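You operate a simulated robot arm through the tools that you are given. There is no shell and no other tool. Be economical: measure what you need, move in short steps, check, and stop when the job is done.

You are at the controls of a simulated robot arm. One attempt, no reset.

JOB
Put things in order on the top of the oak linen table. At the end: the green battery stands where the purple tape carton stood; the orange stick stands where the green battery stood; the rolled pink cloth is in the grey bucket; the purple tape carton stands where the rolled pink cloth stood; whatever was shut is shut again. Leave all else as you found it, and nothing knocked over.

It is judged by the outcome, as a careful person would: the job done as asked, and still so three seconds after it is handed in. It fails if anything else is knocked over, pushed out of place, dropped, spilled or broken. Flat cloth is picked up by pressing the open fingertips on it (5 to 10 N) and closing them slowly along it; thin cloth reads only 2 to 8 mm in the jaws.

ROBOT AND FRAMES
A 5-joint arm with a two-finger parallel gripper, fixed in place. Base frame: the origin is at the foot of the arm, x ahead of it, y to its left, z up; the work surface is at about z = 0. Units: mm, rad, N and s.
With the tool pointing down near the work surface it reaches from about 260 to 680 mm from the base axis. Its first joint turns from -1.152 to 1.152 rad. The tool tilts only in the upright plane through the base axis and itself; it spins freely about its own axis. Payload 2.9 kg.
Tool frame: the origin (TCP) lies between the finger pads and is the grasp point; the fingertips stand 30 mm ahead of it; z points along the fingers, y is the line along which they close. The gripper opens to 110 mm. The fingers are 20 mm wide and 10 mm thick; the gripper's body (48 by 112 mm) begins 55 mm behind the TCP.
Orientation is told as [roll, pitch, yaw] about the base's x, y, z axes, in that order, counted from this pose: with the fingers straight down and closing along the base's y, the tool's x points along the base's -x, its y along +y and its z along -z.

CONTROLS
- The arm moves only by the tool step_arm. Its argument "deltas" is one flat list of numbers, 7 for each row, row after row: the opening, from 0 (shut) to 1 (fully open), then the shift along the tool's x, y, z in mm, then the turn, a rotation vector about the tool's x, y, z in rad. In form: [grip, tx, ty, tz, rx, ry, rz, grip, tx, ty, tz, rx, ry, rz, ...]. A call has 1 to 20 rows; each row shifts and turns the commanded pose from where the row before left it, along the tool's axes as they then stand. A row lasts 0.2 s, in which the tool goes at most 50 mm and 0.15 rad; a call with a longer step from one row to the next is refused whole, and so is a gripper value outside its range. Where a pose cannot be reached the arm comes as near as it can. A force on the tool above 40 N (or 10 N above the force at the start of the call, whichever is more), or a blocked arm, ends the call early, and 0.2 s more pass. Each finger travels about 108 mm/s and halts on what it meets, pressing with about 27 N; the grip force reading is that of the motor and also rises with nothing between the fingers. The clock runs only during rows and for 0.2 s after the last one: add rows that do not move to give the fingers time. It gives the time, the measured TCP pose, the force on the tool (base axes), the opening and the grip force at its end, in the units of the frame above (readings bear some noise), with the torque about the TCP (base axes, N m) and any sound that the robot's microphone picked up.
- Cameras (640 x 400 px; columns grow to the right, rows downward): "scene" is fixed at [24.6, -450, 593.1]; the picture's right is [0.85, -0.52, 0.00], its down [-0.35, -0.57, -0.74] and it looks along [0.39, 0.63, -0.67] (base axes); focal length 214 px, centre (320, 200). "wrist" rides on the gripper at [72, 17, -103] in the tool frame; the picture's right is [-0.23, 0.97, 0.00], its down [-0.76, -0.18, -0.62] and it looks along [-0.61, -0.14, 0.78] (tool axes); focal length 222 px, centre (320, 200). There is no depth. A picture from a camera that has moved, and an enlarged one, comes with that camera's place and axes in the base frame and with its lens.
- get_image(camera): a new picture of that camera. No time passes.
- enlarge(camera, box): a new picture of the part [left, top, right, bottom] of that camera's present view, enlarged. No time passes.
- close_job(): hands the job in; it is judged then, once.

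Work in short steps. Places have to be worked out from the pictures, the camera data and where the tool is seen: move nearer, look again, correct. Check each grasp and each placing, and mend what went wrong. You have 120 turns and 68 pictures in all, those below and enlarged ones among them. Open the gripper and draw the arm clear of the work before you hand the job in, unless the task says otherwise; then end with one line.

The tools are called after ">>>" as name(argument=value, ...) on one line, values as JSON. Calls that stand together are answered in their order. step_arm: Moves the arm, as the interface text tells. Its arguments: {"type":"object","properties":{"deltas":{"type":"array","items":{"type":"number"}}},"required":["deltas"]} The other tools are called the same way: get_image (camera) takes a picture; enlarge (camera, box) takes an enlarged picture of a part of a camera's view; close_job () hands the job in.

At the start:

```text
time_s: 0.0
tool_pos: [361.2, -61.2, 496.3]
ee_rot: [-0.001, 0.0, 0.0]
contact_force: [0.4, 0.3, 0.2]
wrist_torque: [-0.02, 0.0, 0.01]
width: 110.0
finger_force: 0.0
```

scene: 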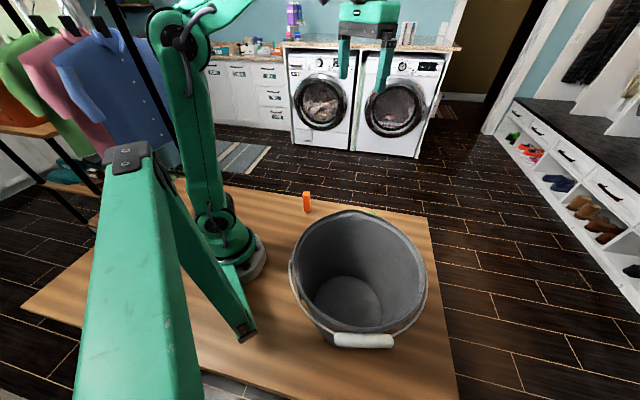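
wrist: 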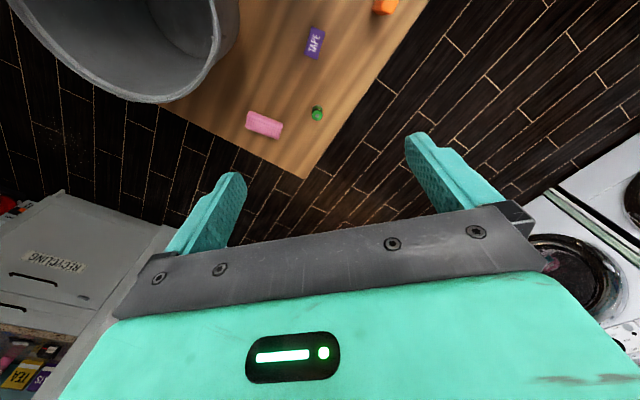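

I estimate carton ≈(321,-61), battery ≈(464,-91), cloth ≈(463,-236), stick ≈(293,86) and bucket ≈(215,-290). I'll enlarge both views to refine these.

>>> enlarge(camera="wrist", box=[220, 0, 420, 180])

>>> enlarge(camera="scene", box=[260, 170, 460, 370])

```text
2.22 times, centred on (320, 90) of wrist
camera zoom: at [288.4, -44.0, 599.3], right [0.23, 0.97, 0.0], down [0.76, -0.18, 0.62], along [0.61, -0.14, -0.78], focal length 494 px, centre (320, 444)
```

zoom: 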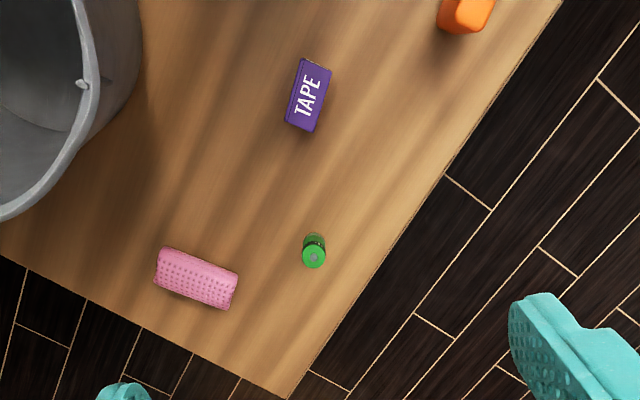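

```text
2.00 times, centred on (360, 270) of scene
camera zoom: at [24.6, -450.0, 593.1], right [0.85, -0.52, 0.0], down [-0.35, -0.57, -0.74], along [0.39, 0.63, -0.67], focal length 429 px, centre (240, 60)
```

zoom: 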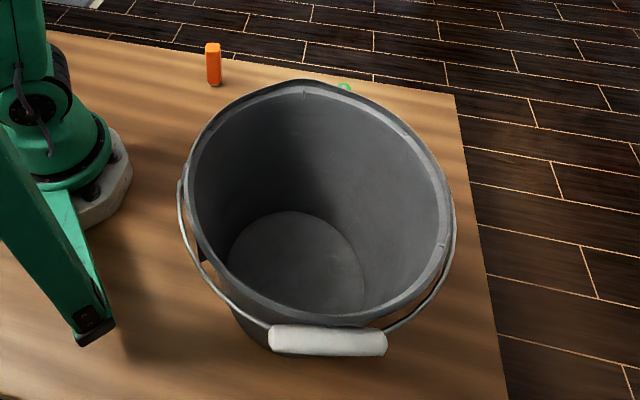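

The bucket is open on top and nothing nearby looks shut. I'll move above the pink cloth (about 462,-233), turning the jaws across its roll axis, then look again.

>>> step_arm(deltas=[1, -12.6, -21.5, 36, 0, 0, 0, 1, -12.6, -21.5, 36, 0, 0, 0, 1, -12.6, -21.5, 36, 0, 0, 0, 1, -12.6, -21.5, 36, 0, 0, 0, 1, -12.6, -21.5, 36, 0, 0, 0, 1, -12.6, -21.5, 36, 0, 0, 0, 1, -12.6, -21.5, 36, 0, 0, 0, 1, -12.6, -21.5, 36, 0, 0, 0, 1, 0, 0, 0, 0, 0, -0.129, 1, 0, 0, 0, 0, 0, -0.129, 1, 0, 0, 0, 0, 0, -0.129, 1, 0, 0, 0, 0, 0, -0.129, 1, 0, 0, 0, 0, 0, -0.129, 1, 0, 0, 0, 0, 0, -0.129, 1, 0, 0, 0, 0, 0, -0.129, 1, 0, 0, 0, 0, 0, -0.129])

>>> get_image(camera="wrist")

>>> get_image(camera="scene")

```text
time_s: 3.4
tool_pos: [460.9, -233.2, 209.0]
ee_rot: [-0.001, 0.0, 1.036]
contact_force: [-0.2, -0.3, -0.1]
wrist_torque: [-0.02, -0.03, -0.01]
width: 110.0
finger_force: 0.0
```

```text
63 pictures are left
camera wrist: at [410.5, -286.4, 311.1], right [-0.72, 0.69, 0.0], down [0.54, 0.56, 0.62], along [0.43, 0.45, -0.78], focal length 222 px, centre (320, 200)
```

wrist: 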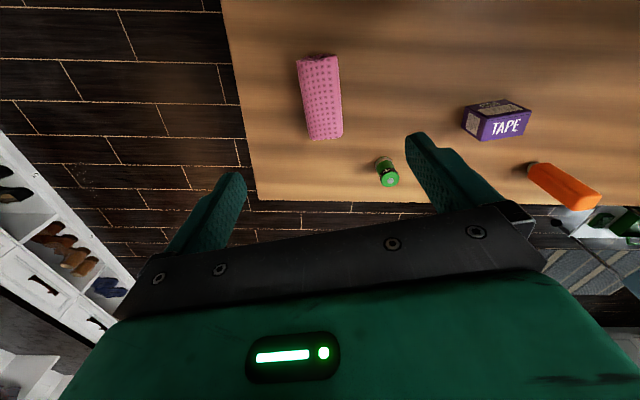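

```text
62 pictures are left
```

scene: 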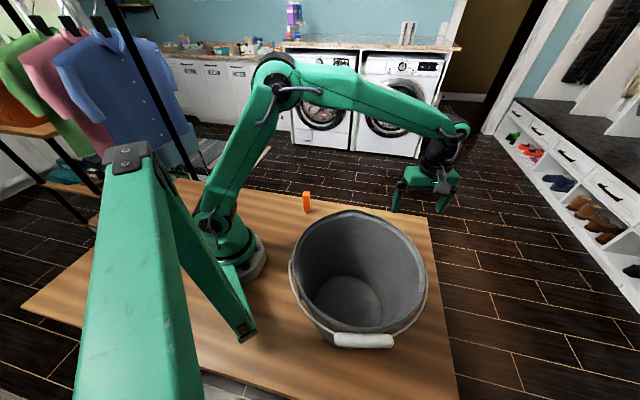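

The cloth axis lies at about 52°, centred near (460,-231), so I'll trim the yaw by 0.12 and descend to TCP z≈36.

>>> step_arm(deltas=[1, 0, 0, 0, 0, 0, 0.12, 1, 0, 0, 35, 0, 0, 0, 1, 0, 0, 35, 0, 0, 0, 1, 0, 0, 35, 0, 0, 0, 1, 0, 0, 30, 0, 0, 0, 1, 0, 0, 20, 0, 0, 0, 1, 0, 0, 17, 0, 0, 0, 1, 0, 0, 0, 0, 0, 0])

>>> get_image(camera="wrist")

```text
time_s: 5.2
tool_pos: [463.6, -233.3, 38.7]
ee_rot: [-0.001, 0.001, 0.912]
contact_force: [-0.5, 0.8, -0.2]
wrist_torque: [0.02, 0.0, 0.03]
width: 110.2
finger_force: 0.2
```

```text
61 pictures are left
camera wrist: at [405.8, -279.0, 139.6], right [-0.63, 0.78, 0.0], down [0.61, 0.49, 0.62], along [0.48, 0.39, -0.78], focal length 222 px, centre (320, 200)
```

wrist: 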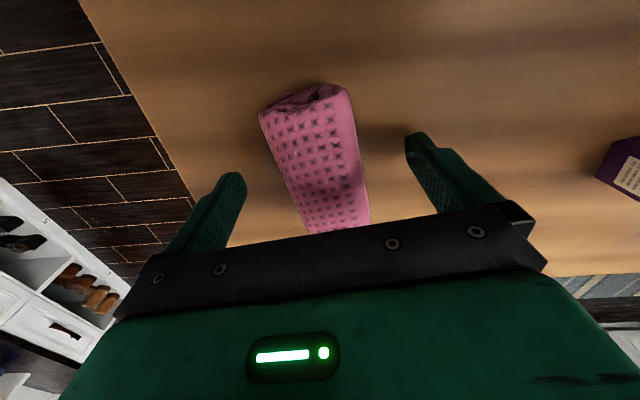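

The cloth lies centred between the fingers, so I'll lower 3 mm and close gradually.

>>> step_arm(deltas=[1, 0, 2, 3, 0, 0, 0, 0.8, 0, 0, 0, 0, 0, 0, 0.6, 0, 0, 0, 0, 0, 0, 0.45, 0, 0, 0, 0, 0, 0, 0.35, 0, 0, 0, 0, 0, 0, 0.25, 0, 0, 0, 0, 0, 0, 0.15, 0, 0, 0, 0, 0, 0, 0.05, 0, 0, 0, 0, 0, 0, 0, 0, 0, 0, 0, 0, 0, 0, 0, 0, 0, 0, 0])

>>> get_image(camera="wrist")

```text
refused: deltas must hold 7 numbers for each row
```

```text
60 pictures are left
camera wrist: at [405.8, -279.0, 139.6], right [-0.63, 0.78, 0.0], down [0.61, 0.49, 0.62], along [0.48, 0.39, -0.78], focal length 222 px, centre (320, 200)
```

wrist: 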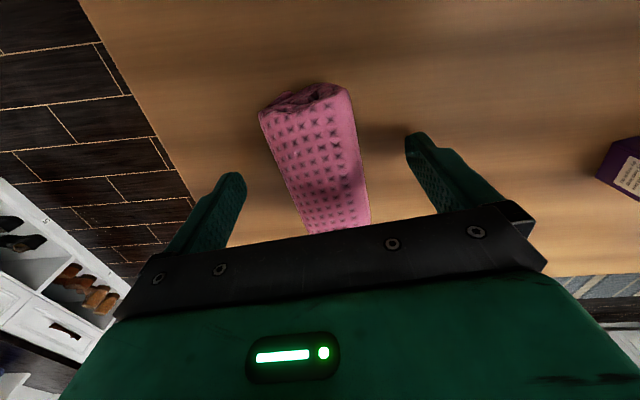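

My list had the wrong row count, so I'm resending the same close.

>>> step_arm(deltas=[1, 0, 2, 3, 0, 0, 0, 0.8, 0, 0, 0, 0, 0, 0, 0.6, 0, 0, 0, 0, 0, 0, 0.45, 0, 0, 0, 0, 0, 0, 0.35, 0, 0, 0, 0, 0, 0, 0.25, 0, 0, 0, 0, 0, 0, 0.15, 0, 0, 0, 0, 0, 0, 0.05, 0, 0, 0, 0, 0, 0, 0, 0, 0, 0, 0, 0, 0])

```text
time_s: 7.2
tool_pos: [462.3, -231.8, 33.9]
ee_rot: [0.001, 0.001, 0.911]
contact_force: [0.6, -0.7, -0.5]
wrist_torque: [-0.03, 0.01, -0.01]
width: 45.4
finger_force: 26.5
```

Gripped at 45 mm; lifting straight up to z≈300 and taking a look at the bucket.

>>> step_arm(deltas=[0, 0, 0, -20, 0, 0, 0, 0, 0, 0, -35, 0, 0, 0, 0, 0, 0, -40, 0, 0, 0, 0, 0, 0, -45, 0, 0, 0, 0, 0, 0, -45, 0, 0, 0, 0, 0, 0, -45, 0, 0, 0, 0, 0, 0, -45, 0, 0, 0, 0, 0, 0, -25, 0, 0, 0])

>>> get_image(camera="wrist")

>>> get_image(camera="scene")

```text
time_s: 9.0
tool_pos: [461.7, -233.9, 334.8]
ee_rot: [0.002, 0.0, 0.912]
contact_force: [-0.7, 0.7, -0.6]
wrist_torque: [0.01, -0.01, 0.0]
width: 0.0
finger_force: 27.1
```

```text
59 pictures are left
camera wrist: at [402.6, -279.5, 437.1], right [-0.63, 0.78, 0.0], down [0.61, 0.49, 0.62], along [0.48, 0.39, -0.78], focal length 222 px, centre (320, 200)
```

wrist: 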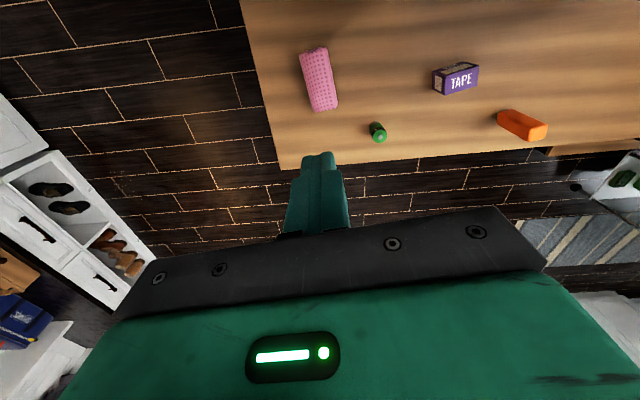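

```text
58 pictures are left
```

scene: 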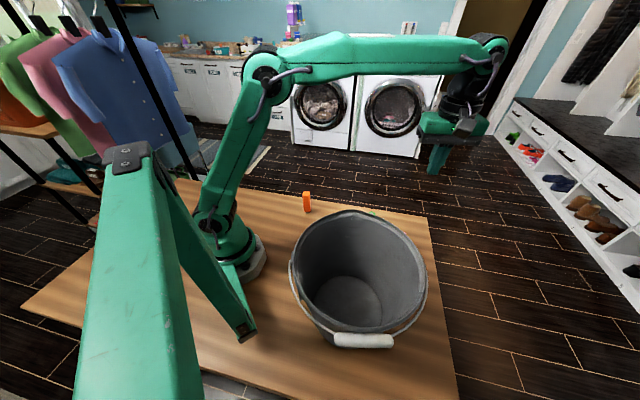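

The jaws came up empty: the cloth slipped out and still lies about where it was. I'll go back down, fingers open, and look before gripping lower and longer.

>>> step_arm(deltas=[1, 0, 0, 0, 0, 0, 0, 1, 0, 0, 40, 0, 0, 0, 1, 0, 0, 45, 0, 0, 0, 1, 0, 0, 45, 0, 0, 0, 1, 0, 0, 45, 0, 0, 0, 1, 0, 0, 45, 0, 0, 0, 1, 0, 0, 20, 0, 0, 0, 1, 0, 0, 0, 0, 0, 0])

>>> get_image(camera="wrist")

```text
time_s: 10.8
tool_pos: [460.8, -233.6, 93.5]
ee_rot: [0.0, -0.001, 0.914]
contact_force: [-1.2, 0.5, -0.2]
wrist_torque: [-0.04, 0.01, 0.01]
width: 110.0
finger_force: 0.0
```

```text
57 pictures are left
camera wrist: at [402.2, -279.5, 195.9], right [-0.63, 0.78, 0.0], down [0.61, 0.49, 0.62], along [0.48, 0.39, -0.78], focal length 222 px, centre (320, 200)
```

wrist: 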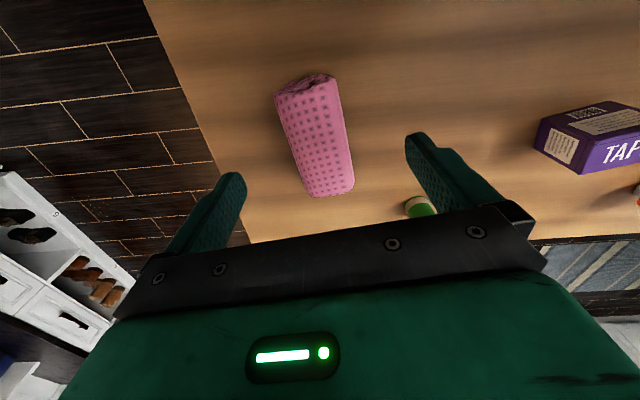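

Cloth still centred near (461,-229). I'm descending to z≈32, closing slowly and holding for a second.

>>> step_arm(deltas=[1, -3, 2.4, 25, 0, 0, 0, 1, 0, 0, 22, 0, 0, 0, 1, 0, 0, 14, 0, 0, 0, 1, 0, 0, 0, 0, 0, 0, 0.8, 0, 0, 0, 0, 0, 0, 0.6, 0, 0, 0, 0, 0, 0, 0.5, 0, 0, 0, 0, 0, 0, 0.4, 0, 0, 0, 0, 0, 0, 0.3, 0, 0, 0, 0, 0, 0, 0.2, 0, 0, 0, 0, 0, 0, 0.1, 0, 0, 0, 0, 0, 0, 0, 0, 0, 0, 0, 0, 0, 0, 0, 0, 0, 0, 0, 0, 0, 0, 0, 0, 0, 0, 0, 0, 0, 0, 0, 0, 0])

>>> get_image(camera="wrist")

```text
refused: deltas must hold 7 numbers for each row
```

```text
56 pictures are left
camera wrist: at [402.2, -279.5, 195.9], right [-0.63, 0.78, 0.0], down [0.61, 0.49, 0.62], along [0.48, 0.39, -0.78], focal length 222 px, centre (320, 200)
```

wrist: 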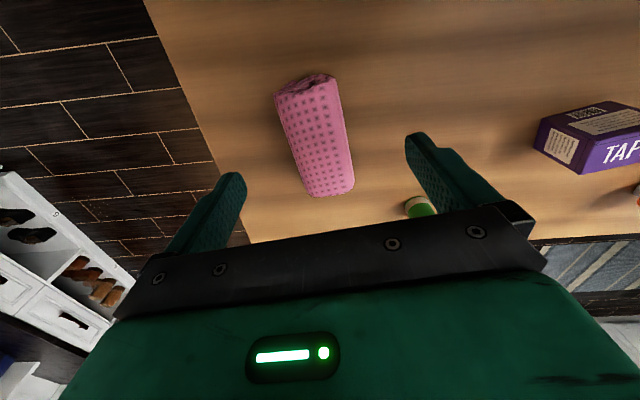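

Row count error again; resending it carefully, without a picture.

>>> step_arm(deltas=[1, -3, 2.4, 25, 0, 0, 0, 1, 0, 0, 22, 0, 0, 0, 1, 0, 0, 14, 0, 0, 0, 1, 0, 0, 0, 0, 0, 0, 0.8, 0, 0, 0, 0, 0, 0, 0.6, 0, 0, 0, 0, 0, 0, 0.5, 0, 0, 0, 0, 0, 0, 0.4, 0, 0, 0, 0, 0, 0, 0.3, 0, 0, 0, 0, 0, 0, 0.2, 0, 0, 0, 0, 0, 0, 0.1, 0, 0, 0, 0, 0, 0, 0, 0, 0, 0, 0, 0, 0, 0, 0, 0, 0, 0, 0, 0, 0, 0, 0, 0, 0, 0, 0])

```text
time_s: 13.8
tool_pos: [459.6, -227.0, 33.3]
ee_rot: [-0.001, -0.001, 0.914]
contact_force: [-0.7, 0.1, 0.2]
wrist_torque: [0.02, -0.01, 0.0]
width: 45.4
finger_force: 26.9
```

It holds at 45.4 mm. I'll lift slowly, 5 mm per row at first, and watch the width.

>>> step_arm(deltas=[0, 0, 0, -2, 0, 0, 0, 0, 0, 0, -3, 0, 0, 0, 0, 0, 0, -5, 0, 0, 0, 0, 0, 0, -5, 0, 0, 0, 0, 0, 0, -5, 0, 0, 0])

>>> get_image(camera="wrist")

```text
time_s: 15.0
tool_pos: [459.5, -228.0, 51.5]
ee_rot: [0.001, -0.001, 0.912]
contact_force: [0.3, -0.1, -0.3]
wrist_torque: [-0.01, -0.01, -0.01]
width: 45.2
finger_force: 26.9
```

```text
55 pictures are left
camera wrist: at [402.9, -274.4, 155.1], right [-0.63, 0.78, 0.0], down [0.61, 0.49, 0.62], along [0.48, 0.39, -0.78], focal length 222 px, centre (320, 200)
```

wrist: 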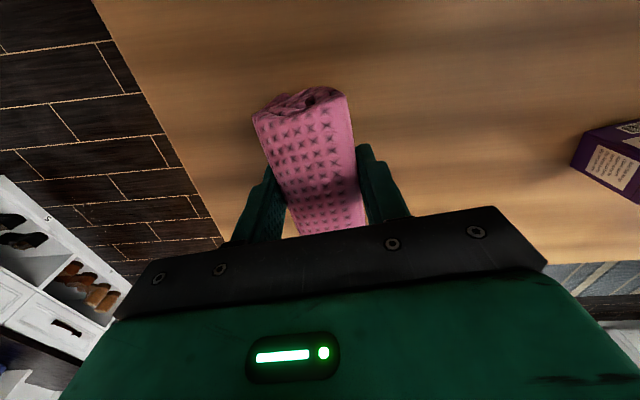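

The cloth seems to rise with the jaws. I'll keep lifting at a gentle pace.

>>> step_arm(deltas=[0, 0, 0, -6, 0, 0, 0, 0, 0, 0, -8, 0, 0, 0, 0, 0, 0, -10, 0, 0, 0, 0, 0, 0, -10, 0, 0, 0, 0, 0, 0, -10, 0, 0, 0, 0, 0, 0, -10, 0, 0, 0])

>>> get_image(camera="wrist")

```text
time_s: 16.4
tool_pos: [461.3, -228.9, 106.5]
ee_rot: [0.0, 0.0, 0.913]
contact_force: [-0.7, -0.1, -0.7]
wrist_torque: [0.02, -0.04, 0.02]
width: 45.3
finger_force: 27.0
```

```text
54 pictures are left
camera wrist: at [403.2, -274.8, 208.9], right [-0.63, 0.78, 0.0], down [0.61, 0.49, 0.62], along [0.48, 0.39, -0.78], focal length 222 px, centre (320, 200)
```

wrist: 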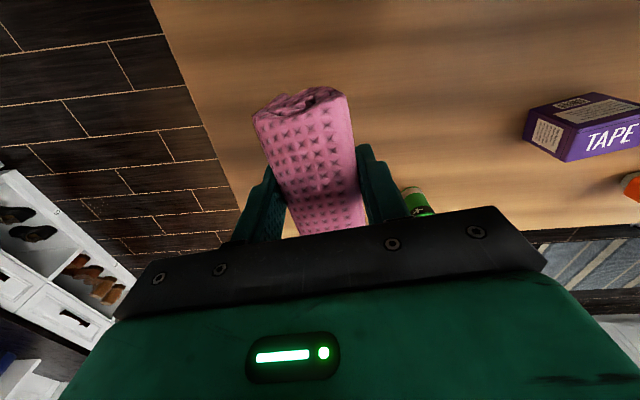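

Held firmly now; lifting on to z≈310 at 20 mm per row.

>>> step_arm(deltas=[0, 0, 0, -12, 0, 0, 0, 0, 0, 0, -16, 0, 0, 0, 0, 0, 0, -20, 0, 0, 0, 0, 0, 0, -20, 0, 0, 0, 0, 0, 0, -20, 0, 0, 0, 0, 0, 0, -20, 0, 0, 0, 0, 0, 0, -20, 0, 0, 0, 0, 0, 0, -20, 0, 0, 0, 0, 0, 0, -20, 0, 0, 0, 0, 0, 0, -20, 0, 0, 0, 0, 0, 0, -15, 0, 0, 0])

>>> get_image(camera="scene")

```text
time_s: 18.8
tool_pos: [459.1, -229.2, 309.9]
ee_rot: [0.0, -0.001, 0.911]
contact_force: [0.0, 0.8, -0.5]
wrist_torque: [0.02, 0.02, 0.0]
width: 45.4
finger_force: 26.7
```

```text
53 pictures are left
```

scene: 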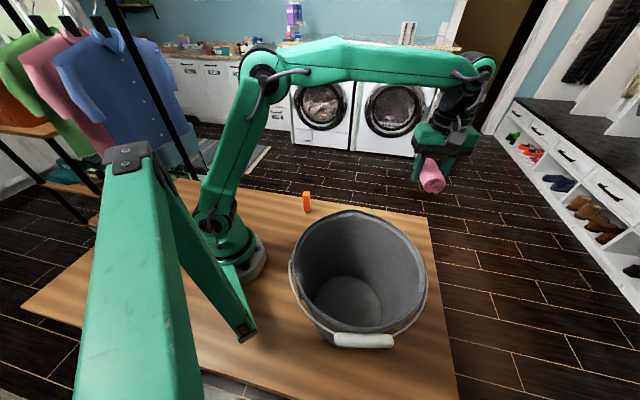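

Held. The bucket centre works out near (216,-281) with the rim at z≈210, so I'll carry the cloth over it at z=310.

>>> step_arm(deltas=[0, 8, 7, 0, 0, 0, 0, 0, 15, 13, 0, 0, 0, 0, 0, 19, 16, 0, 0, 0, 0, 0, 19, 16, 0, 0, 0, 0, 0, 19, 16, 0, 0, 0, 0, 0, 19, 16, 0, 0, 0, 0, 0, 19, 16, 0, 0, 0, 0, 0, 19, 16, 0, 0, 0, 0, 0, 19, 16, 0, 0, 0, 0, 0, 19, 16, 0, 0, 0, 0, 0, 10, 8, 0, 0, 0, 0, 0, 5, 4, 0, 0, 0, 0])

>>> get_image(camera="scene")

>>> get_image(camera="wrist")

```text
time_s: 21.4
tool_pos: [217.4, -281.4, 307.8]
ee_rot: [0.0, 0.0, 0.914]
contact_force: [0.3, -0.1, 0.0]
wrist_torque: [-0.01, 0.01, -0.01]
width: 45.3
finger_force: 27.3
```

```text
52 pictures are left
```

scene: 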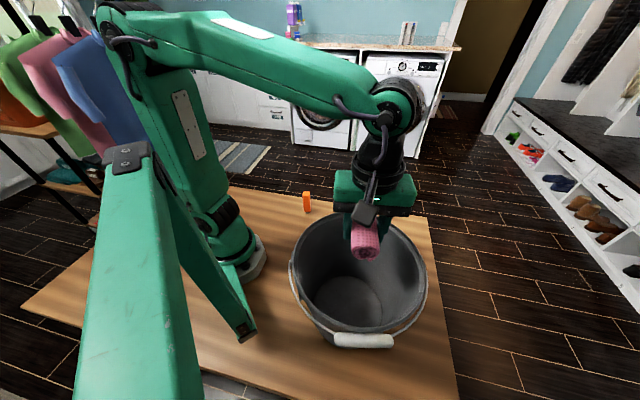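

```text
51 pictures are left
camera wrist: at [159.3, -327.3, 411.3], right [-0.63, 0.78, 0.0], down [0.61, 0.49, 0.62], along [0.48, 0.39, -0.78], focal length 222 px, centre (320, 200)
```

wrist: 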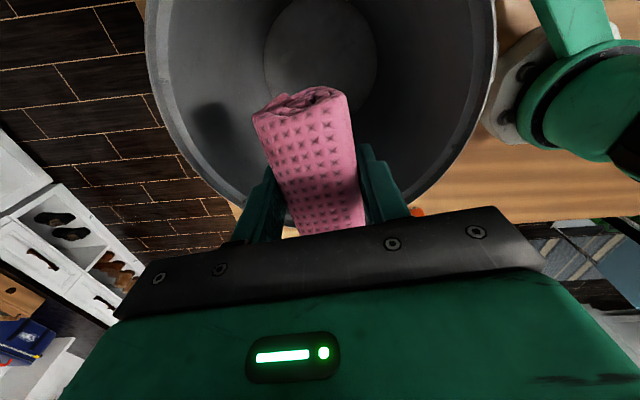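

I want to be sure of the bucket centre before lowering, so I'll enlarge the wrist view of its inside.

>>> enlarge(camera="wrist", box=[140, 0, 500, 240])

```text
1.67 times, centred on (320, 120) of wrist
camera zoom: at [159.3, -327.3, 411.3], right [-0.63, 0.78, 0.0], down [0.61, 0.49, 0.62], along [0.48, 0.39, -0.78], focal length 370 px, centre (320, 333)
```

zoom: 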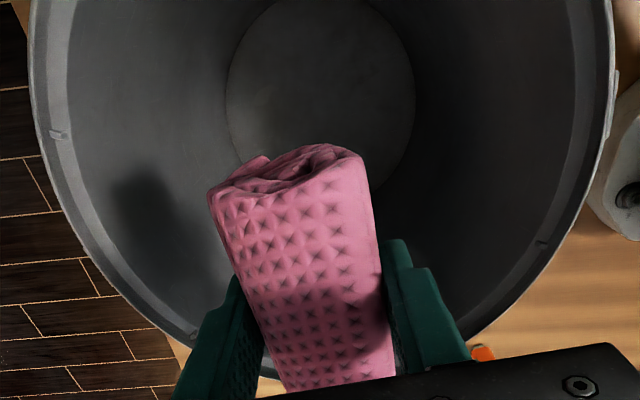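

Combining both views, the bucket centre is nearer (202,-291) and the rim about z 220–250. I'll shift there and lower to TCP z≈130 first.

>>> step_arm(deltas=[0, 8, 3, 0, 0, 0, 0, 0, 8, 3, 0, 0, 0, 0, 0, 0, 0, 15, 0, 0, 0, 0, 0, 0, 25, 0, 0, 0, 0, 0, 0, 25, 0, 0, 0, 0, 0, 0, 25, 0, 0, 0, 0, 0, 0, 25, 0, 0, 0, 0, 0, 0, 25, 0, 0, 0, 0, 0, 0, 25, 0, 0, 0, 0, 0, 0, 15, 0, 0, 0])

>>> get_image(camera="scene")

>>> get_image(camera="wrist")

```text
time_s: 23.6
tool_pos: [202.6, -289.0, 129.5]
ee_rot: [0.0, -0.001, 0.912]
contact_force: [-0.4, -0.4, -1.5]
wrist_torque: [-0.01, -0.04, 0.03]
width: 45.1
finger_force: 26.4
```

```text
49 pictures are left
```

scene: 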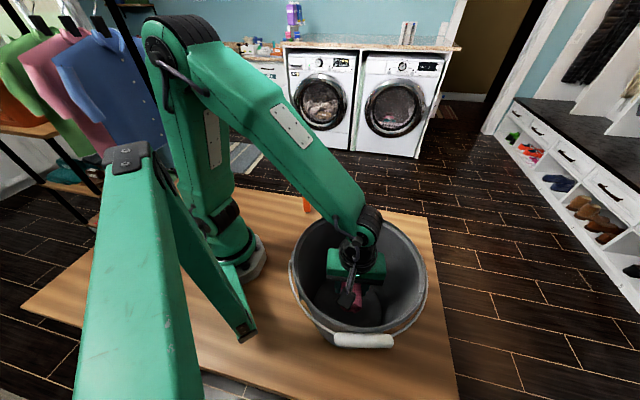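

```text
48 pictures are left
camera wrist: at [145.4, -336.4, 232.1], right [-0.63, 0.78, 0.0], down [0.61, 0.49, 0.62], along [0.48, 0.39, -0.78], focal length 222 px, centre (320, 200)
```

wrist: 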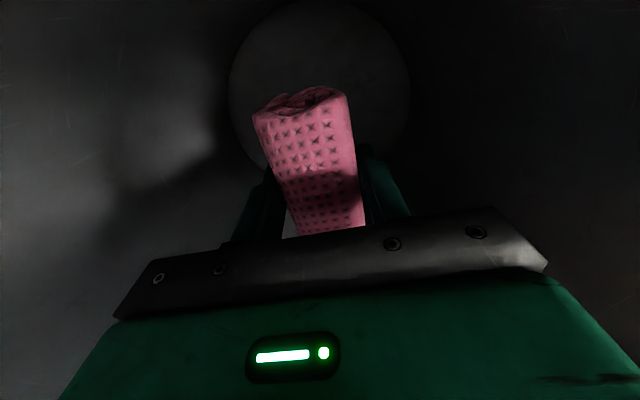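

The forearm clears the rim by about 100 mm and the floor reads near z≈5, centred near (190,-300). I'll nudge 10 mm toward it and lower to z≈60.

>>> step_arm(deltas=[0, 10, 0, 0, 0, 0, 0, 0, 0, 0, 15, 0, 0, 0, 0, 0, 0, 15, 0, 0, 0, 0, 0, 0, 15, 0, 0, 0, 0, 0, 0, 15, 0, 0, 0, 0, 0, 0, 10, 0, 0, 0, 0, 0, 0, 0, 0, 0, 0])

>>> get_image(camera="scene")

```text
time_s: 25.2
tool_pos: [198.1, -297.9, 59.4]
ee_rot: [0.0, 0.0, 0.912]
contact_force: [0.9, 0.5, 0.1]
wrist_torque: [-0.12, 0.15, 0.03]
width: 45.4
finger_force: 27.1
```

```text
47 pictures are left
```

scene: 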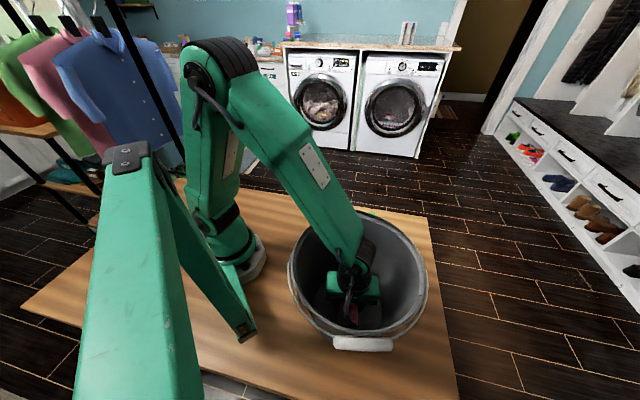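

There is a slight torque and the bucket handle looks a little different, so I'll enlarge to check whether the bucket was touched.

>>> enlarge(camera="scene", box=[260, 170, 460, 370])

>>> get_image(camera="wrist")

```text
2.00 times, centred on (360, 270) of scene
camera zoom: at [24.6, -450.0, 593.1], right [0.85, -0.52, 0.0], down [-0.35, -0.57, -0.74], along [0.39, 0.63, -0.67], focal length 429 px, centre (240, 60)
```

zoom: 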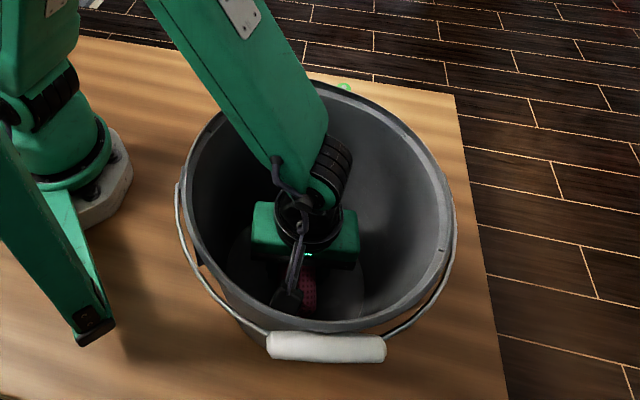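

```text
45 pictures are left
camera wrist: at [139.9, -344.0, 162.2], right [-0.63, 0.78, 0.0], down [0.61, 0.49, 0.62], along [0.48, 0.39, -0.78], focal length 222 px, centre (320, 200)
```

wrist: 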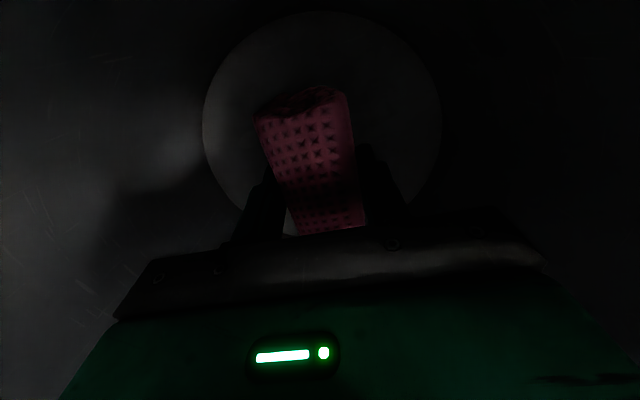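

The torque is small and the bucket has moved a few mm at most. The cloth is just over the floor, so I'll release by opening only partway and check the readings.

>>> step_arm(deltas=[0.45, 0, 0, 0, 0, 0, 0, 0.52, 0, 0, 0, 0, 0, 0, 0.58, 0, 0, 0, 0, 0, 0, 0.62, 0, 0, 0, 0, 0, 0, 0.62, 0, 0, 0, 0, 0, 0])

>>> get_image(camera="wrist")

```text
time_s: 26.4
tool_pos: [197.4, -298.3, 60.4]
ee_rot: [0.001, 0.0, 0.913]
contact_force: [2.4, 1.8, 0.2]
wrist_torque: [-0.11, 0.17, -0.01]
width: 68.0
finger_force: 0.1
```

```text
44 pictures are left
camera wrist: at [139.8, -344.0, 162.3], right [-0.63, 0.78, 0.0], down [0.61, 0.49, 0.62], along [0.48, 0.39, -0.78], focal length 222 px, centre (320, 200)
```

wrist: 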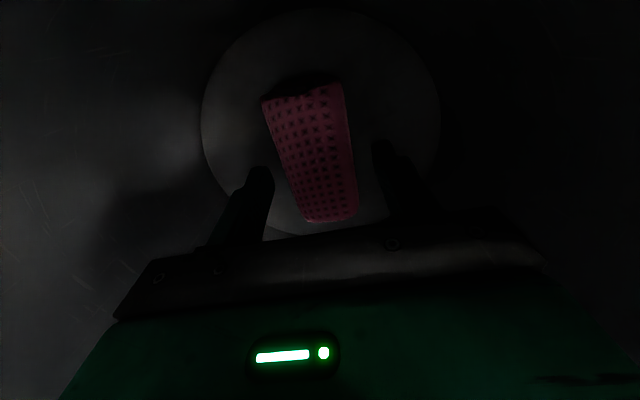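

The cloth lies on the bucket floor. The side force shows my camera side just touching the wall, so I'll ease 12 mm back and then lift out straight.

>>> step_arm(deltas=[0.62, -6, 0, 0, 0, 0, 0, 0.62, -6, 0, 0, 0, 0, 0, 0.62, 0, 0, -10, 0, 0, 0, 0.62, 0, 0, -20, 0, 0, 0, 0.62, 0, 0, -30, 0, 0, 0, 0.62, 0, 0, -40, 0, 0, 0, 0.62, 0, 0, -45, 0, 0, 0, 0.62, 0, 0, -45, 0, 0, 0, 0.62, 0, 0, -45, 0, 0, 0, 0.62, 0, 0, -45, 0, 0, 0])

>>> enlarge(camera="scene", box=[260, 170, 460, 370])

```text
time_s: 28.6
tool_pos: [205.0, -287.1, 341.2]
ee_rot: [0.001, 0.002, 0.912]
contact_force: [-0.1, -0.1, 0.7]
wrist_torque: [-0.01, -0.01, 0.0]
width: 68.0
finger_force: 0.2
```

```text
2.00 times, centred on (360, 270) of scene
camera zoom: at [24.6, -450.0, 593.1], right [0.85, -0.52, 0.0], down [-0.35, -0.57, -0.74], along [0.39, 0.63, -0.67], focal length 429 px, centre (240, 60)
```

zoom: 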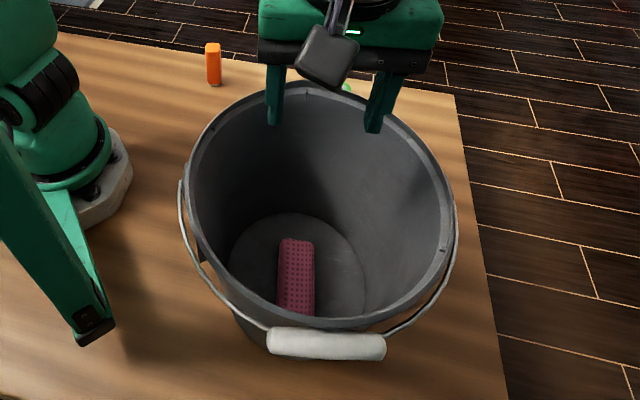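

Cloth is in the bucket, which sits within a few mm of where it was. Next I'll move above the tape carton near (320,-61), turn yaw back to 0 and look.

>>> step_arm(deltas=[1, -31, 6, 0, 0, 0, 0, 1, -31, 6, 0, 0, 0, 0, 1, -31, 6, 0, 0, 0, 0, 1, -31, 6, 0, 0, 0, 0, 1, -31, 6, 0, 0, 0, 0, 1, -31, 6, 0, 0, 0, 0, 1, -31, 6, 0, 0, 0, 0, 1, -32, 5, 0, 0, 0, 0, 1, 0, 0, 20, 0, 0, 0.13, 1, 0, 0, 20, 0, 0, 0.13, 1, 0, 0, 20, 0, 0, 0.13, 1, 0, 0, 20, 0, 0, 0.13, 1, 0, 0, 10, 0, 0, 0.13, 1, 0, 0, 0, 0, 0, 0.13, 1, 0, 0, 0, 0, 0, 0.132])

>>> get_image(camera="wrist")

```text
time_s: 31.8
tool_pos: [319.7, -61.6, 249.7]
ee_rot: [0.0, -0.001, -0.001]
contact_force: [-0.1, -0.5, -0.2]
wrist_torque: [0.0, -0.01, 0.0]
width: 110.2
finger_force: 0.0
```

```text
42 pictures are left
camera wrist: at [247.0, -44.4, 352.0], right [0.23, 0.97, 0.0], down [0.76, -0.18, 0.62], along [0.61, -0.14, -0.78], focal length 222 px, centre (320, 200)
```

wrist: 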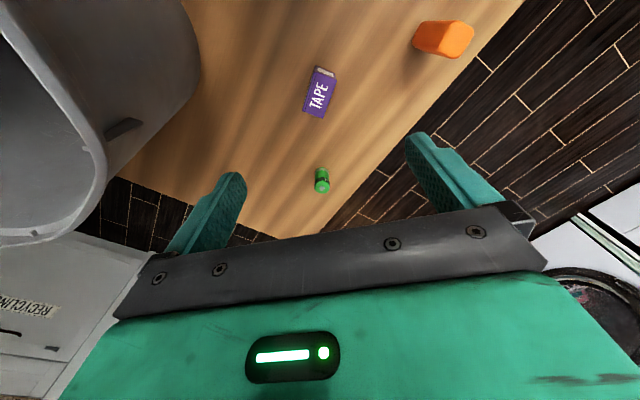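

Enlarging to measure carton, battery and stick more exactly.

>>> enlarge(camera="wrist", box=[270, 50, 390, 200])

>>> enlarge(camera="wrist", box=[380, 0, 500, 80])

```text
2.67 times, centred on (330, 125) of wrist
camera zoom: at [247.0, -44.4, 352.0], right [0.23, 0.97, 0.0], down [0.76, -0.18, 0.62], along [0.61, -0.14, -0.78], focal length 592 px, centre (293, 400)
```

zoom: 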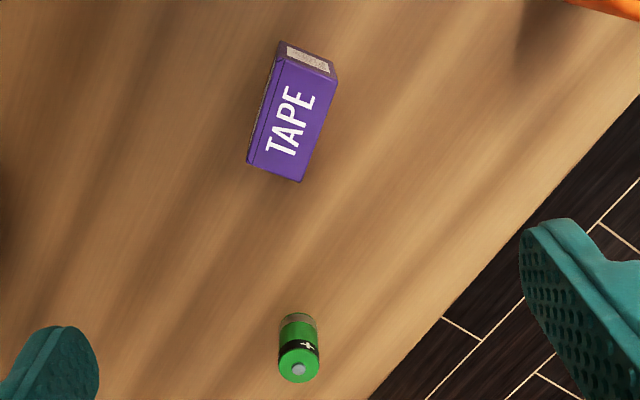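

```text
5.00 times, centred on (440, 40) of wrist
camera zoom: at [247.0, -44.4, 352.0], right [0.23, 0.97, 0.0], down [0.76, -0.18, 0.62], along [0.61, -0.14, -0.78], focal length 1111 px, centre (-280, 1000)
```

zoom: 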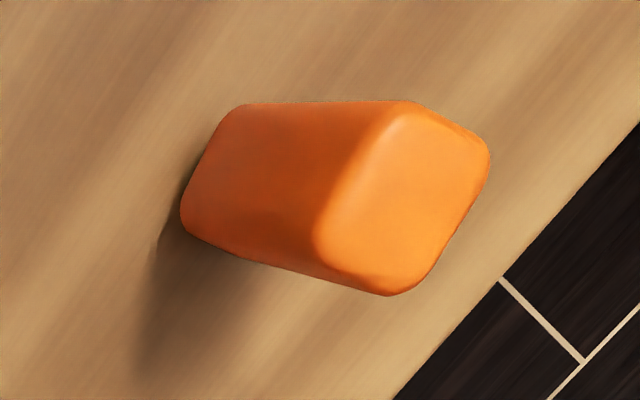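

Carton: centre ≈(320,-62), about 47×29×48 mm, long axis at -32°. I'll yaw to -0.54 rad so the jaws close across the short side and descend to z≈60, then look.

>>> step_arm(deltas=[1, 0, 0, 0, 0, 0, 0.135, 1, 0, 0, 0, 0, 0, 0.135, 1, 0, 0, 0, 0, 0, 0.135, 1, 0, 0, 0, 0, 0, 0.135, 1, 0, 0, 40, 0, 0, 0, 1, 0, 0, 40, 0, 0, 0, 1, 0, 0, 40, 0, 0, 0, 1, 0, 0, 30, 0, 0, 0, 1, 0, 0, 0, 0, 0, 0])

>>> get_image(camera="wrist")

```text
time_s: 33.8
tool_pos: [318.6, -63.5, 99.9]
ee_rot: [0.0, -0.001, -0.539]
contact_force: [0.2, -0.5, 0.4]
wrist_torque: [0.02, 0.03, 0.02]
width: 110.0
finger_force: 0.0
```

```text
39 pictures are left
camera wrist: at [265.0, -10.9, 202.6], right [0.69, 0.72, 0.0], down [0.56, -0.54, 0.62], along [0.45, -0.43, -0.78], focal length 222 px, centre (320, 200)
```

wrist: 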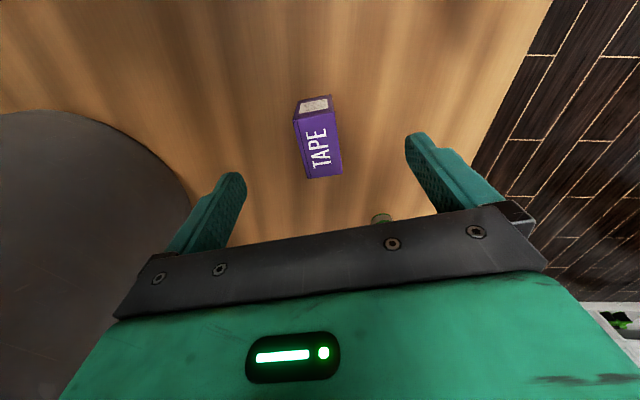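

Carton sits between the fingers. I'll descend to z≈36 and close gradually.

>>> step_arm(deltas=[1, 0, 0, 25, 0, 0, 0, 1, 0, 0, 25, 0, 0, 0, 1, 0, 0, 14, 0, 0, 0, 1, 0, 0, 0, 0, 0, 0, 0.8, 0, 0, 0, 0, 0, 0, 0.6, 0, 0, 0, 0, 0, 0, 0.45, 0, 0, 0, 0, 0, 0, 0.35, 0, 0, 0, 0, 0, 0, 0.25, 0, 0, 0, 0, 0, 0, 0.2, 0, 0, 0, 0, 0, 0, 0.15, 0, 0, 0, 0, 0, 0, 0.15, 0, 0, 0, 0, 0, 0])

>>> get_image(camera="wrist")

```text
time_s: 36.4
tool_pos: [319.1, -62.0, 37.4]
ee_rot: [-0.001, 0.0, -0.541]
contact_force: [-0.2, -0.7, 0.4]
wrist_torque: [-0.03, -0.02, 0.01]
width: 29.2
finger_force: 26.7
```

```text
38 pictures are left
camera wrist: at [264.9, -10.2, 138.9], right [0.69, 0.72, 0.0], down [0.56, -0.54, 0.62], along [0.45, -0.43, -0.78], focal length 222 px, centre (320, 200)
```

wrist: 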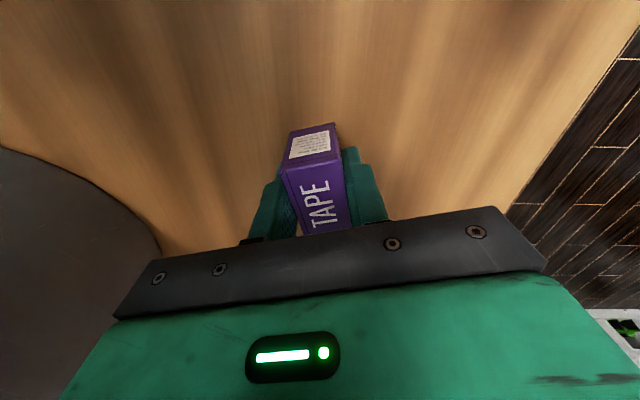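

Gripped at 29 mm, carton centre matches the TCP. I'll lift gently to z≈110 and carry to the cloth's old place (461,-230).

>>> step_arm(deltas=[0.15, 0, 0, -3, 0, 0, 0, 0.15, 0, 0, -5, 0, 0, 0, 0.15, 0, 0, -10, 0, 0, 0, 0.15, 0, 0, -15, 0, 0, 0, 0.15, 0, 0, -20, 0, 0, 0, 0.15, 0, 0, -20, 0, 0, 0, 0.15, -13, -4.4, 0, 0, 0, 0, 0.15, -26, -8.9, 0, 0, 0, 0, 0.15, -26, -8.9, 0, 0, 0, 0, 0.15, -26, -8.9, 0, 0, 0, 0, 0.15, -26, -8.9, 0, 0, 0, 0, 0.15, -26, -8.9, 0, 0, 0, 0, 0.15, -26, -8.9, 0, 0, 0, 0, 0.15, -26, -8.9, 0, 0, 0, 0, 0.15, -13, -4.4, 0, 0, 0, 0, 0.15, 0, 0, 0, 0, 0, 0])

>>> get_image(camera="wrist")

```text
time_s: 39.8
tool_pos: [461.6, -230.1, 107.8]
ee_rot: [-0.001, 0.0, -0.54]
contact_force: [0.1, -0.7, -1.1]
wrist_torque: [0.0, -0.02, 0.03]
width: 29.1
finger_force: 27.1
```

```text
37 pictures are left
camera wrist: at [408.1, -177.5, 210.6], right [0.69, 0.72, 0.0], down [0.56, -0.54, 0.62], along [0.45, -0.43, -0.78], focal length 222 px, centre (320, 200)
```

wrist: 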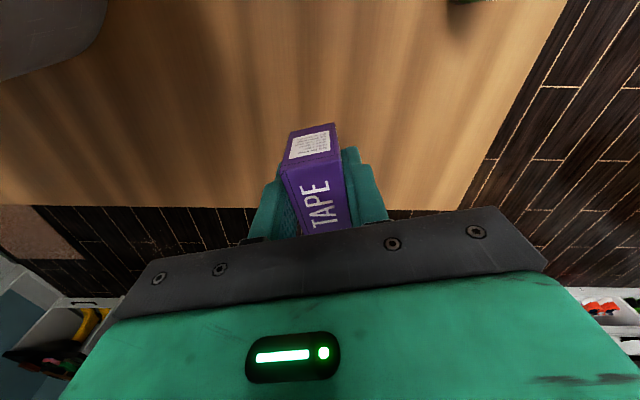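

Over the target with the carton still held. Lowering to z≈38, then reading forces.

>>> step_arm(deltas=[0.15, 0, 0, 25, 0, 0, 0, 0.15, 0, 0, 20, 0, 0, 0, 0.15, 0, 0, 15, 0, 0, 0, 0.15, 0, 0, 7, 0, 0, 0, 0.15, 0, 0, 2, 0, 0, 0, 0.15, 0, 0, 0, 0, 0, 0])

```text
time_s: 41.2
tool_pos: [461.6, -230.4, 39.0]
ee_rot: [0.0, 0.001, -0.539]
contact_force: [0.2, 0.1, -0.4]
wrist_torque: [0.02, 0.0, 0.01]
width: 29.5
finger_force: 26.8
```

One to two mm more down, then open slowly.

>>> step_arm(deltas=[0.15, 0, 0, 1.3, 0, 0, 0, 0.15, 0, 0, 0, 0, 0, 0, 0.3, 0, 0, 0, 0, 0, 0, 0.4, 0, 0, 0, 0, 0, 0, 0.55, 0, 0, 0, 0, 0, 0, 0.7, 0, 0, 0, 0, 0, 0, 0.7, 0, 0, 0, 0, 0, 0])

>>> get_image(camera="wrist")

```text
time_s: 42.8
tool_pos: [461.6, -230.3, 38.6]
ee_rot: [0.001, 0.0, -0.541]
contact_force: [0.4, 0.3, 0.4]
wrist_torque: [-0.02, -0.02, -0.03]
width: 77.0
finger_force: 0.0
```

```text
36 pictures are left
camera wrist: at [408.1, -177.7, 141.0], right [0.69, 0.72, 0.0], down [0.56, -0.54, 0.62], along [0.45, -0.43, -0.78], focal length 222 px, centre (320, 200)
```

wrist: 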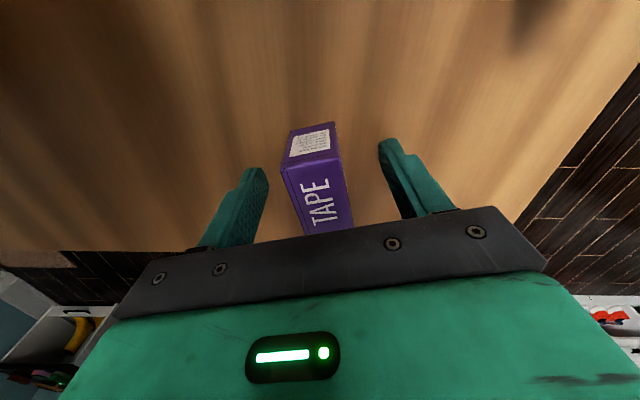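

Carton stands in place. Lifting clear to z≈190 and moving over the battery at about (461,-90).

>>> step_arm(deltas=[0.7, 0, 0, -15, 0, 0, 0, 0.7, 0, 0, -35, 0, 0, 0, 0.7, 0, 0, -45, 0, 0, 0, 0.7, 0, 0, -45, 0, 0, 0, 0.7, 0, 0, -10, 0, 0, 0, 1, 18, 30, 0, 0, 0, 0, 1, 18, 30, 0, 0, 0, 0, 1, 18, 30, 0, 0, 0, 0, 1, 18, 30, 0, 0, 0, 0, 1, 0, 0, 40, 0, 0, 0, 1, 0, 0, 30, 0, 0, 0, 1, 0, 0, 0, 0, 0, 0])

>>> get_image(camera="wrist")

```text
time_s: 45.4
tool_pos: [462.5, -92.2, 118.8]
ee_rot: [0.001, 0.0, -0.54]
contact_force: [0.1, -0.6, -0.4]
wrist_torque: [0.0, 0.0, 0.01]
width: 109.9
finger_force: 0.1
```

```text
35 pictures are left
camera wrist: at [408.5, -39.5, 220.7], right [0.69, 0.72, 0.0], down [0.56, -0.54, 0.62], along [0.45, -0.43, -0.78], focal length 222 px, centre (320, 200)
```

wrist: 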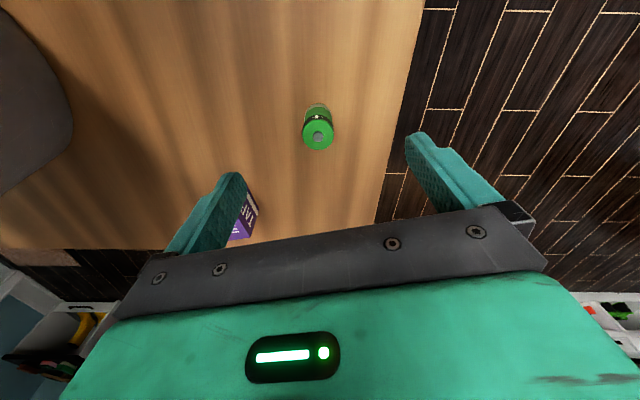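

Battery at about (461,-91), centred under the TCP. Descending to z≈38 and closing gently.

>>> step_arm(deltas=[1, 0, 0, 25, 0, 0, 0, 1, 0, 0, 25, 0, 0, 0, 1, 0, 0, 20, 0, 0, 0, 1, 0, 0, 11, 0, 0, 0, 1, 0, 0, 0, 0, 0, 0, 0.8, 0, 0, 0, 0, 0, 0, 0.6, 0, 0, 0, 0, 0, 0, 0.45, 0, 0, 0, 0, 0, 0, 0.35, 0, 0, 0, 0, 0, 0, 0.25, 0, 0, 0, 0, 0, 0, 0.2, 0, 0, 0, 0, 0, 0, 0.15, 0, 0, 0, 0, 0, 0, 0.1, 0, 0, 0, 0, 0, 0, 0.1, 0, 0, 0, 0, 0, 0])

>>> get_image(camera="wrist")

```text
time_s: 48.4
tool_pos: [462.5, -91.3, 37.5]
ee_rot: [-0.001, 0.001, -0.539]
contact_force: [-0.3, -0.7, 0.1]
wrist_torque: [0.02, -0.06, 0.02]
width: 24.6
finger_force: 26.8
```

```text
34 pictures are left
camera wrist: at [408.6, -39.0, 139.3], right [0.69, 0.72, 0.0], down [0.56, -0.54, 0.62], along [0.45, -0.43, -0.78], focal length 222 px, centre (320, 200)
```

wrist: 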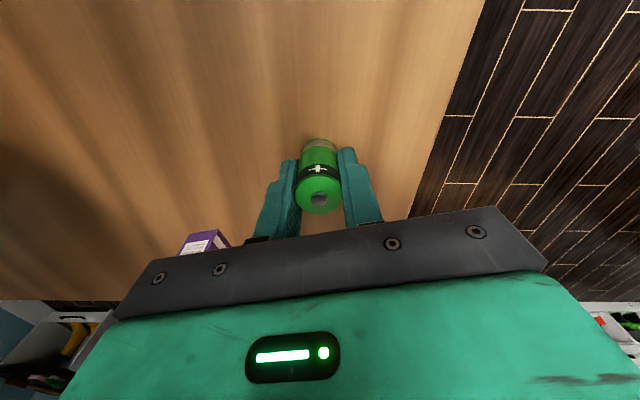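

Held at 24.6 mm; the battery's spot was (460.5,-90). I'll lift to z≈110 and carry it to the carton's old place (318.5,-62).

>>> step_arm(deltas=[0.1, 0, 0, -3, 0, 0, 0, 0.1, 0, 0, -5, 0, 0, 0, 0.1, 0, 0, -10, 0, 0, 0, 0.1, 0, 0, -15, 0, 0, 0, 0.1, 0, 0, -20, 0, 0, 0, 0.1, 0, 0, -20, 0, 0, 0, 0.1, 11.3, -4.1, 0, 0, 0, 0, 0.1, 22.7, -8.1, 0, 0, 0, 0, 0.1, 22.7, -8.1, 0, 0, 0, 0, 0.1, 22.7, -8.1, 0, 0, 0, 0, 0.1, 22.7, -8.1, 0, 0, 0, 0, 0.1, 22.7, -8.1, 0, 0, 0, 0, 0.1, 11.4, -4.1, 0, 0, 0, 0, 0.1, 0, 0, 0, 0, 0, 0])

>>> get_image(camera="wrist")

```text
time_s: 51.4
tool_pos: [320.3, -61.2, 110.7]
ee_rot: [0.001, 0.0, -0.539]
contact_force: [-0.2, -0.6, -1.0]
wrist_torque: [0.01, 0.01, 0.0]
width: 24.6
finger_force: 27.1
```

```text
33 pictures are left
camera wrist: at [266.7, -8.8, 213.3], right [0.69, 0.72, 0.0], down [0.56, -0.54, 0.62], along [0.45, -0.43, -0.78], focal length 222 px, centre (320, 200)
```

wrist: 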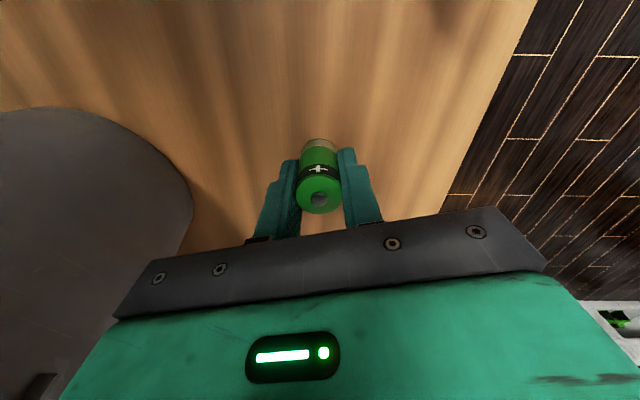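

Steady in the jaws. Lowering to the grip height (z≈37.5–38).

>>> step_arm(deltas=[0.1, 0, 0, 25, 0, 0, 0, 0.1, 0, 0, 22, 0, 0, 0, 0.1, 0, 0, 15, 0, 0, 0, 0.1, 0, 0, 7, 0, 0, 0, 0.1, 0, 0, 2, 0, 0, 0, 0.1, 0, 0, 0, 0, 0, 0])

```text
time_s: 52.8
tool_pos: [320.7, -62.7, 39.8]
ee_rot: [-0.001, 0.002, -0.538]
contact_force: [-0.4, -0.4, -0.4]
wrist_torque: [-0.02, -0.02, 0.01]
width: 24.7
finger_force: 27.6
```

>>> step_arm(deltas=[0.1, 0, 0, 1, 0, 0, 0, 0.1, 0, 0, 0.7, 0, 0, 0, 0.1, 0, 0, 0, 0, 0, 0, 0.25, 0, 0, 0, 0, 0, 0, 0.32, 0, 0, 0, 0, 0, 0, 0.45, 0, 0, 0, 0, 0, 0, 0.6, 0, 0, 0, 0, 0, 0, 0.75, 0, 0, 0, 0, 0, 0, 0.75, 0, 0, 0, 0, 0, 0])

>>> get_image(camera="wrist")

```text
time_s: 54.8
tool_pos: [319.0, -63.0, 38.6]
ee_rot: [0.0, 0.0, -0.54]
contact_force: [-0.5, -0.2, 0.4]
wrist_torque: [0.03, 0.03, 0.0]
width: 82.5
finger_force: 0.0
```

```text
32 pictures are left
camera wrist: at [266.0, -10.1, 140.0], right [0.69, 0.72, 0.0], down [0.56, -0.54, 0.62], along [0.45, -0.43, -0.78], focal length 222 px, centre (320, 200)
```

wrist: 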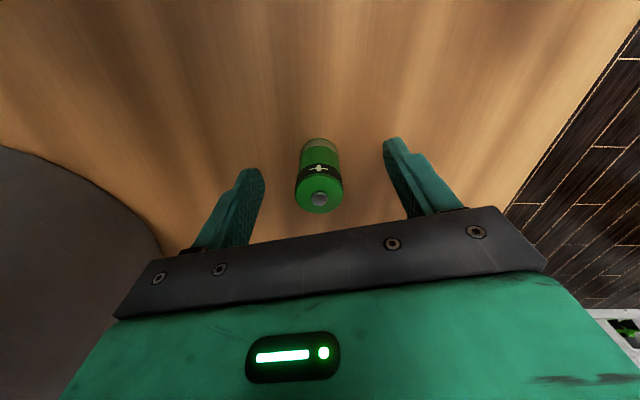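

Battery stands on the carton's old place. I'll lift to z≈220 and move over the orange stick near (291,83).

>>> step_arm(deltas=[0.75, 0, 0, -15, 0, 0, 0, 0.75, 0, 0, -35, 0, 0, 0, 0.75, 0, 0, -45, 0, 0, 0, 0.75, 0, 0, -45, 0, 0, 0, 0.75, 0, 0, -42, 0, 0, 0, 1, 24.9, 27.3, 0, 0, 0, 0, 1, 24.9, 27.3, 0, 0, 0, 0, 1, 24.9, 27.3, 0, 0, 0, 0, 1, 24.9, 27.3, 0, 0, 0, 0, 1, 0, 0, 30, 0, 0, 0, 1, 0, 0, 0, 0, 0, 0])

>>> get_image(camera="wrist")

```text
time_s: 57.2
tool_pos: [291.2, 82.7, 191.3]
ee_rot: [0.001, -0.001, -0.538]
contact_force: [0.6, -0.3, -0.2]
wrist_torque: [0.02, 0.01, 0.02]
width: 110.3
finger_force: 0.1
```

```text
31 pictures are left
camera wrist: at [237.8, 135.0, 293.6], right [0.69, 0.72, 0.0], down [0.56, -0.54, 0.62], along [0.45, -0.43, -0.78], focal length 222 px, centre (320, 200)
```

wrist: 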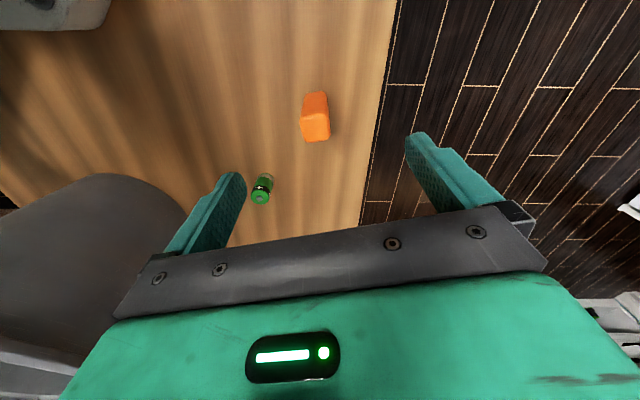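

>>> enlarge(camera="wrist", box=[270, 70, 370, 160])

```text
4.44 times, centred on (320, 115) of wrist
camera zoom: at [237.8, 135.0, 293.6], right [0.69, 0.72, 0.0], down [0.56, -0.54, 0.62], along [0.45, -0.43, -0.78], focal length 987 px, centre (320, 578)
```

zoom: 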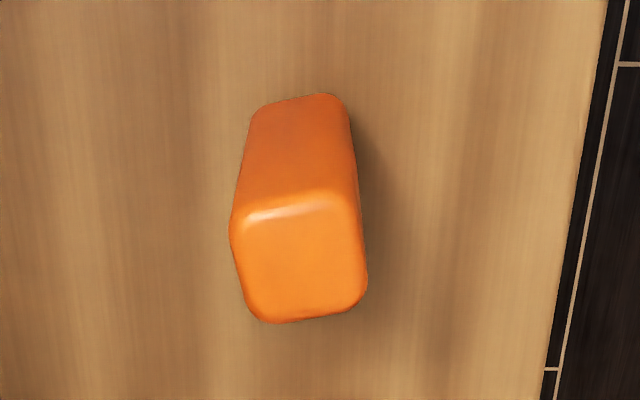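

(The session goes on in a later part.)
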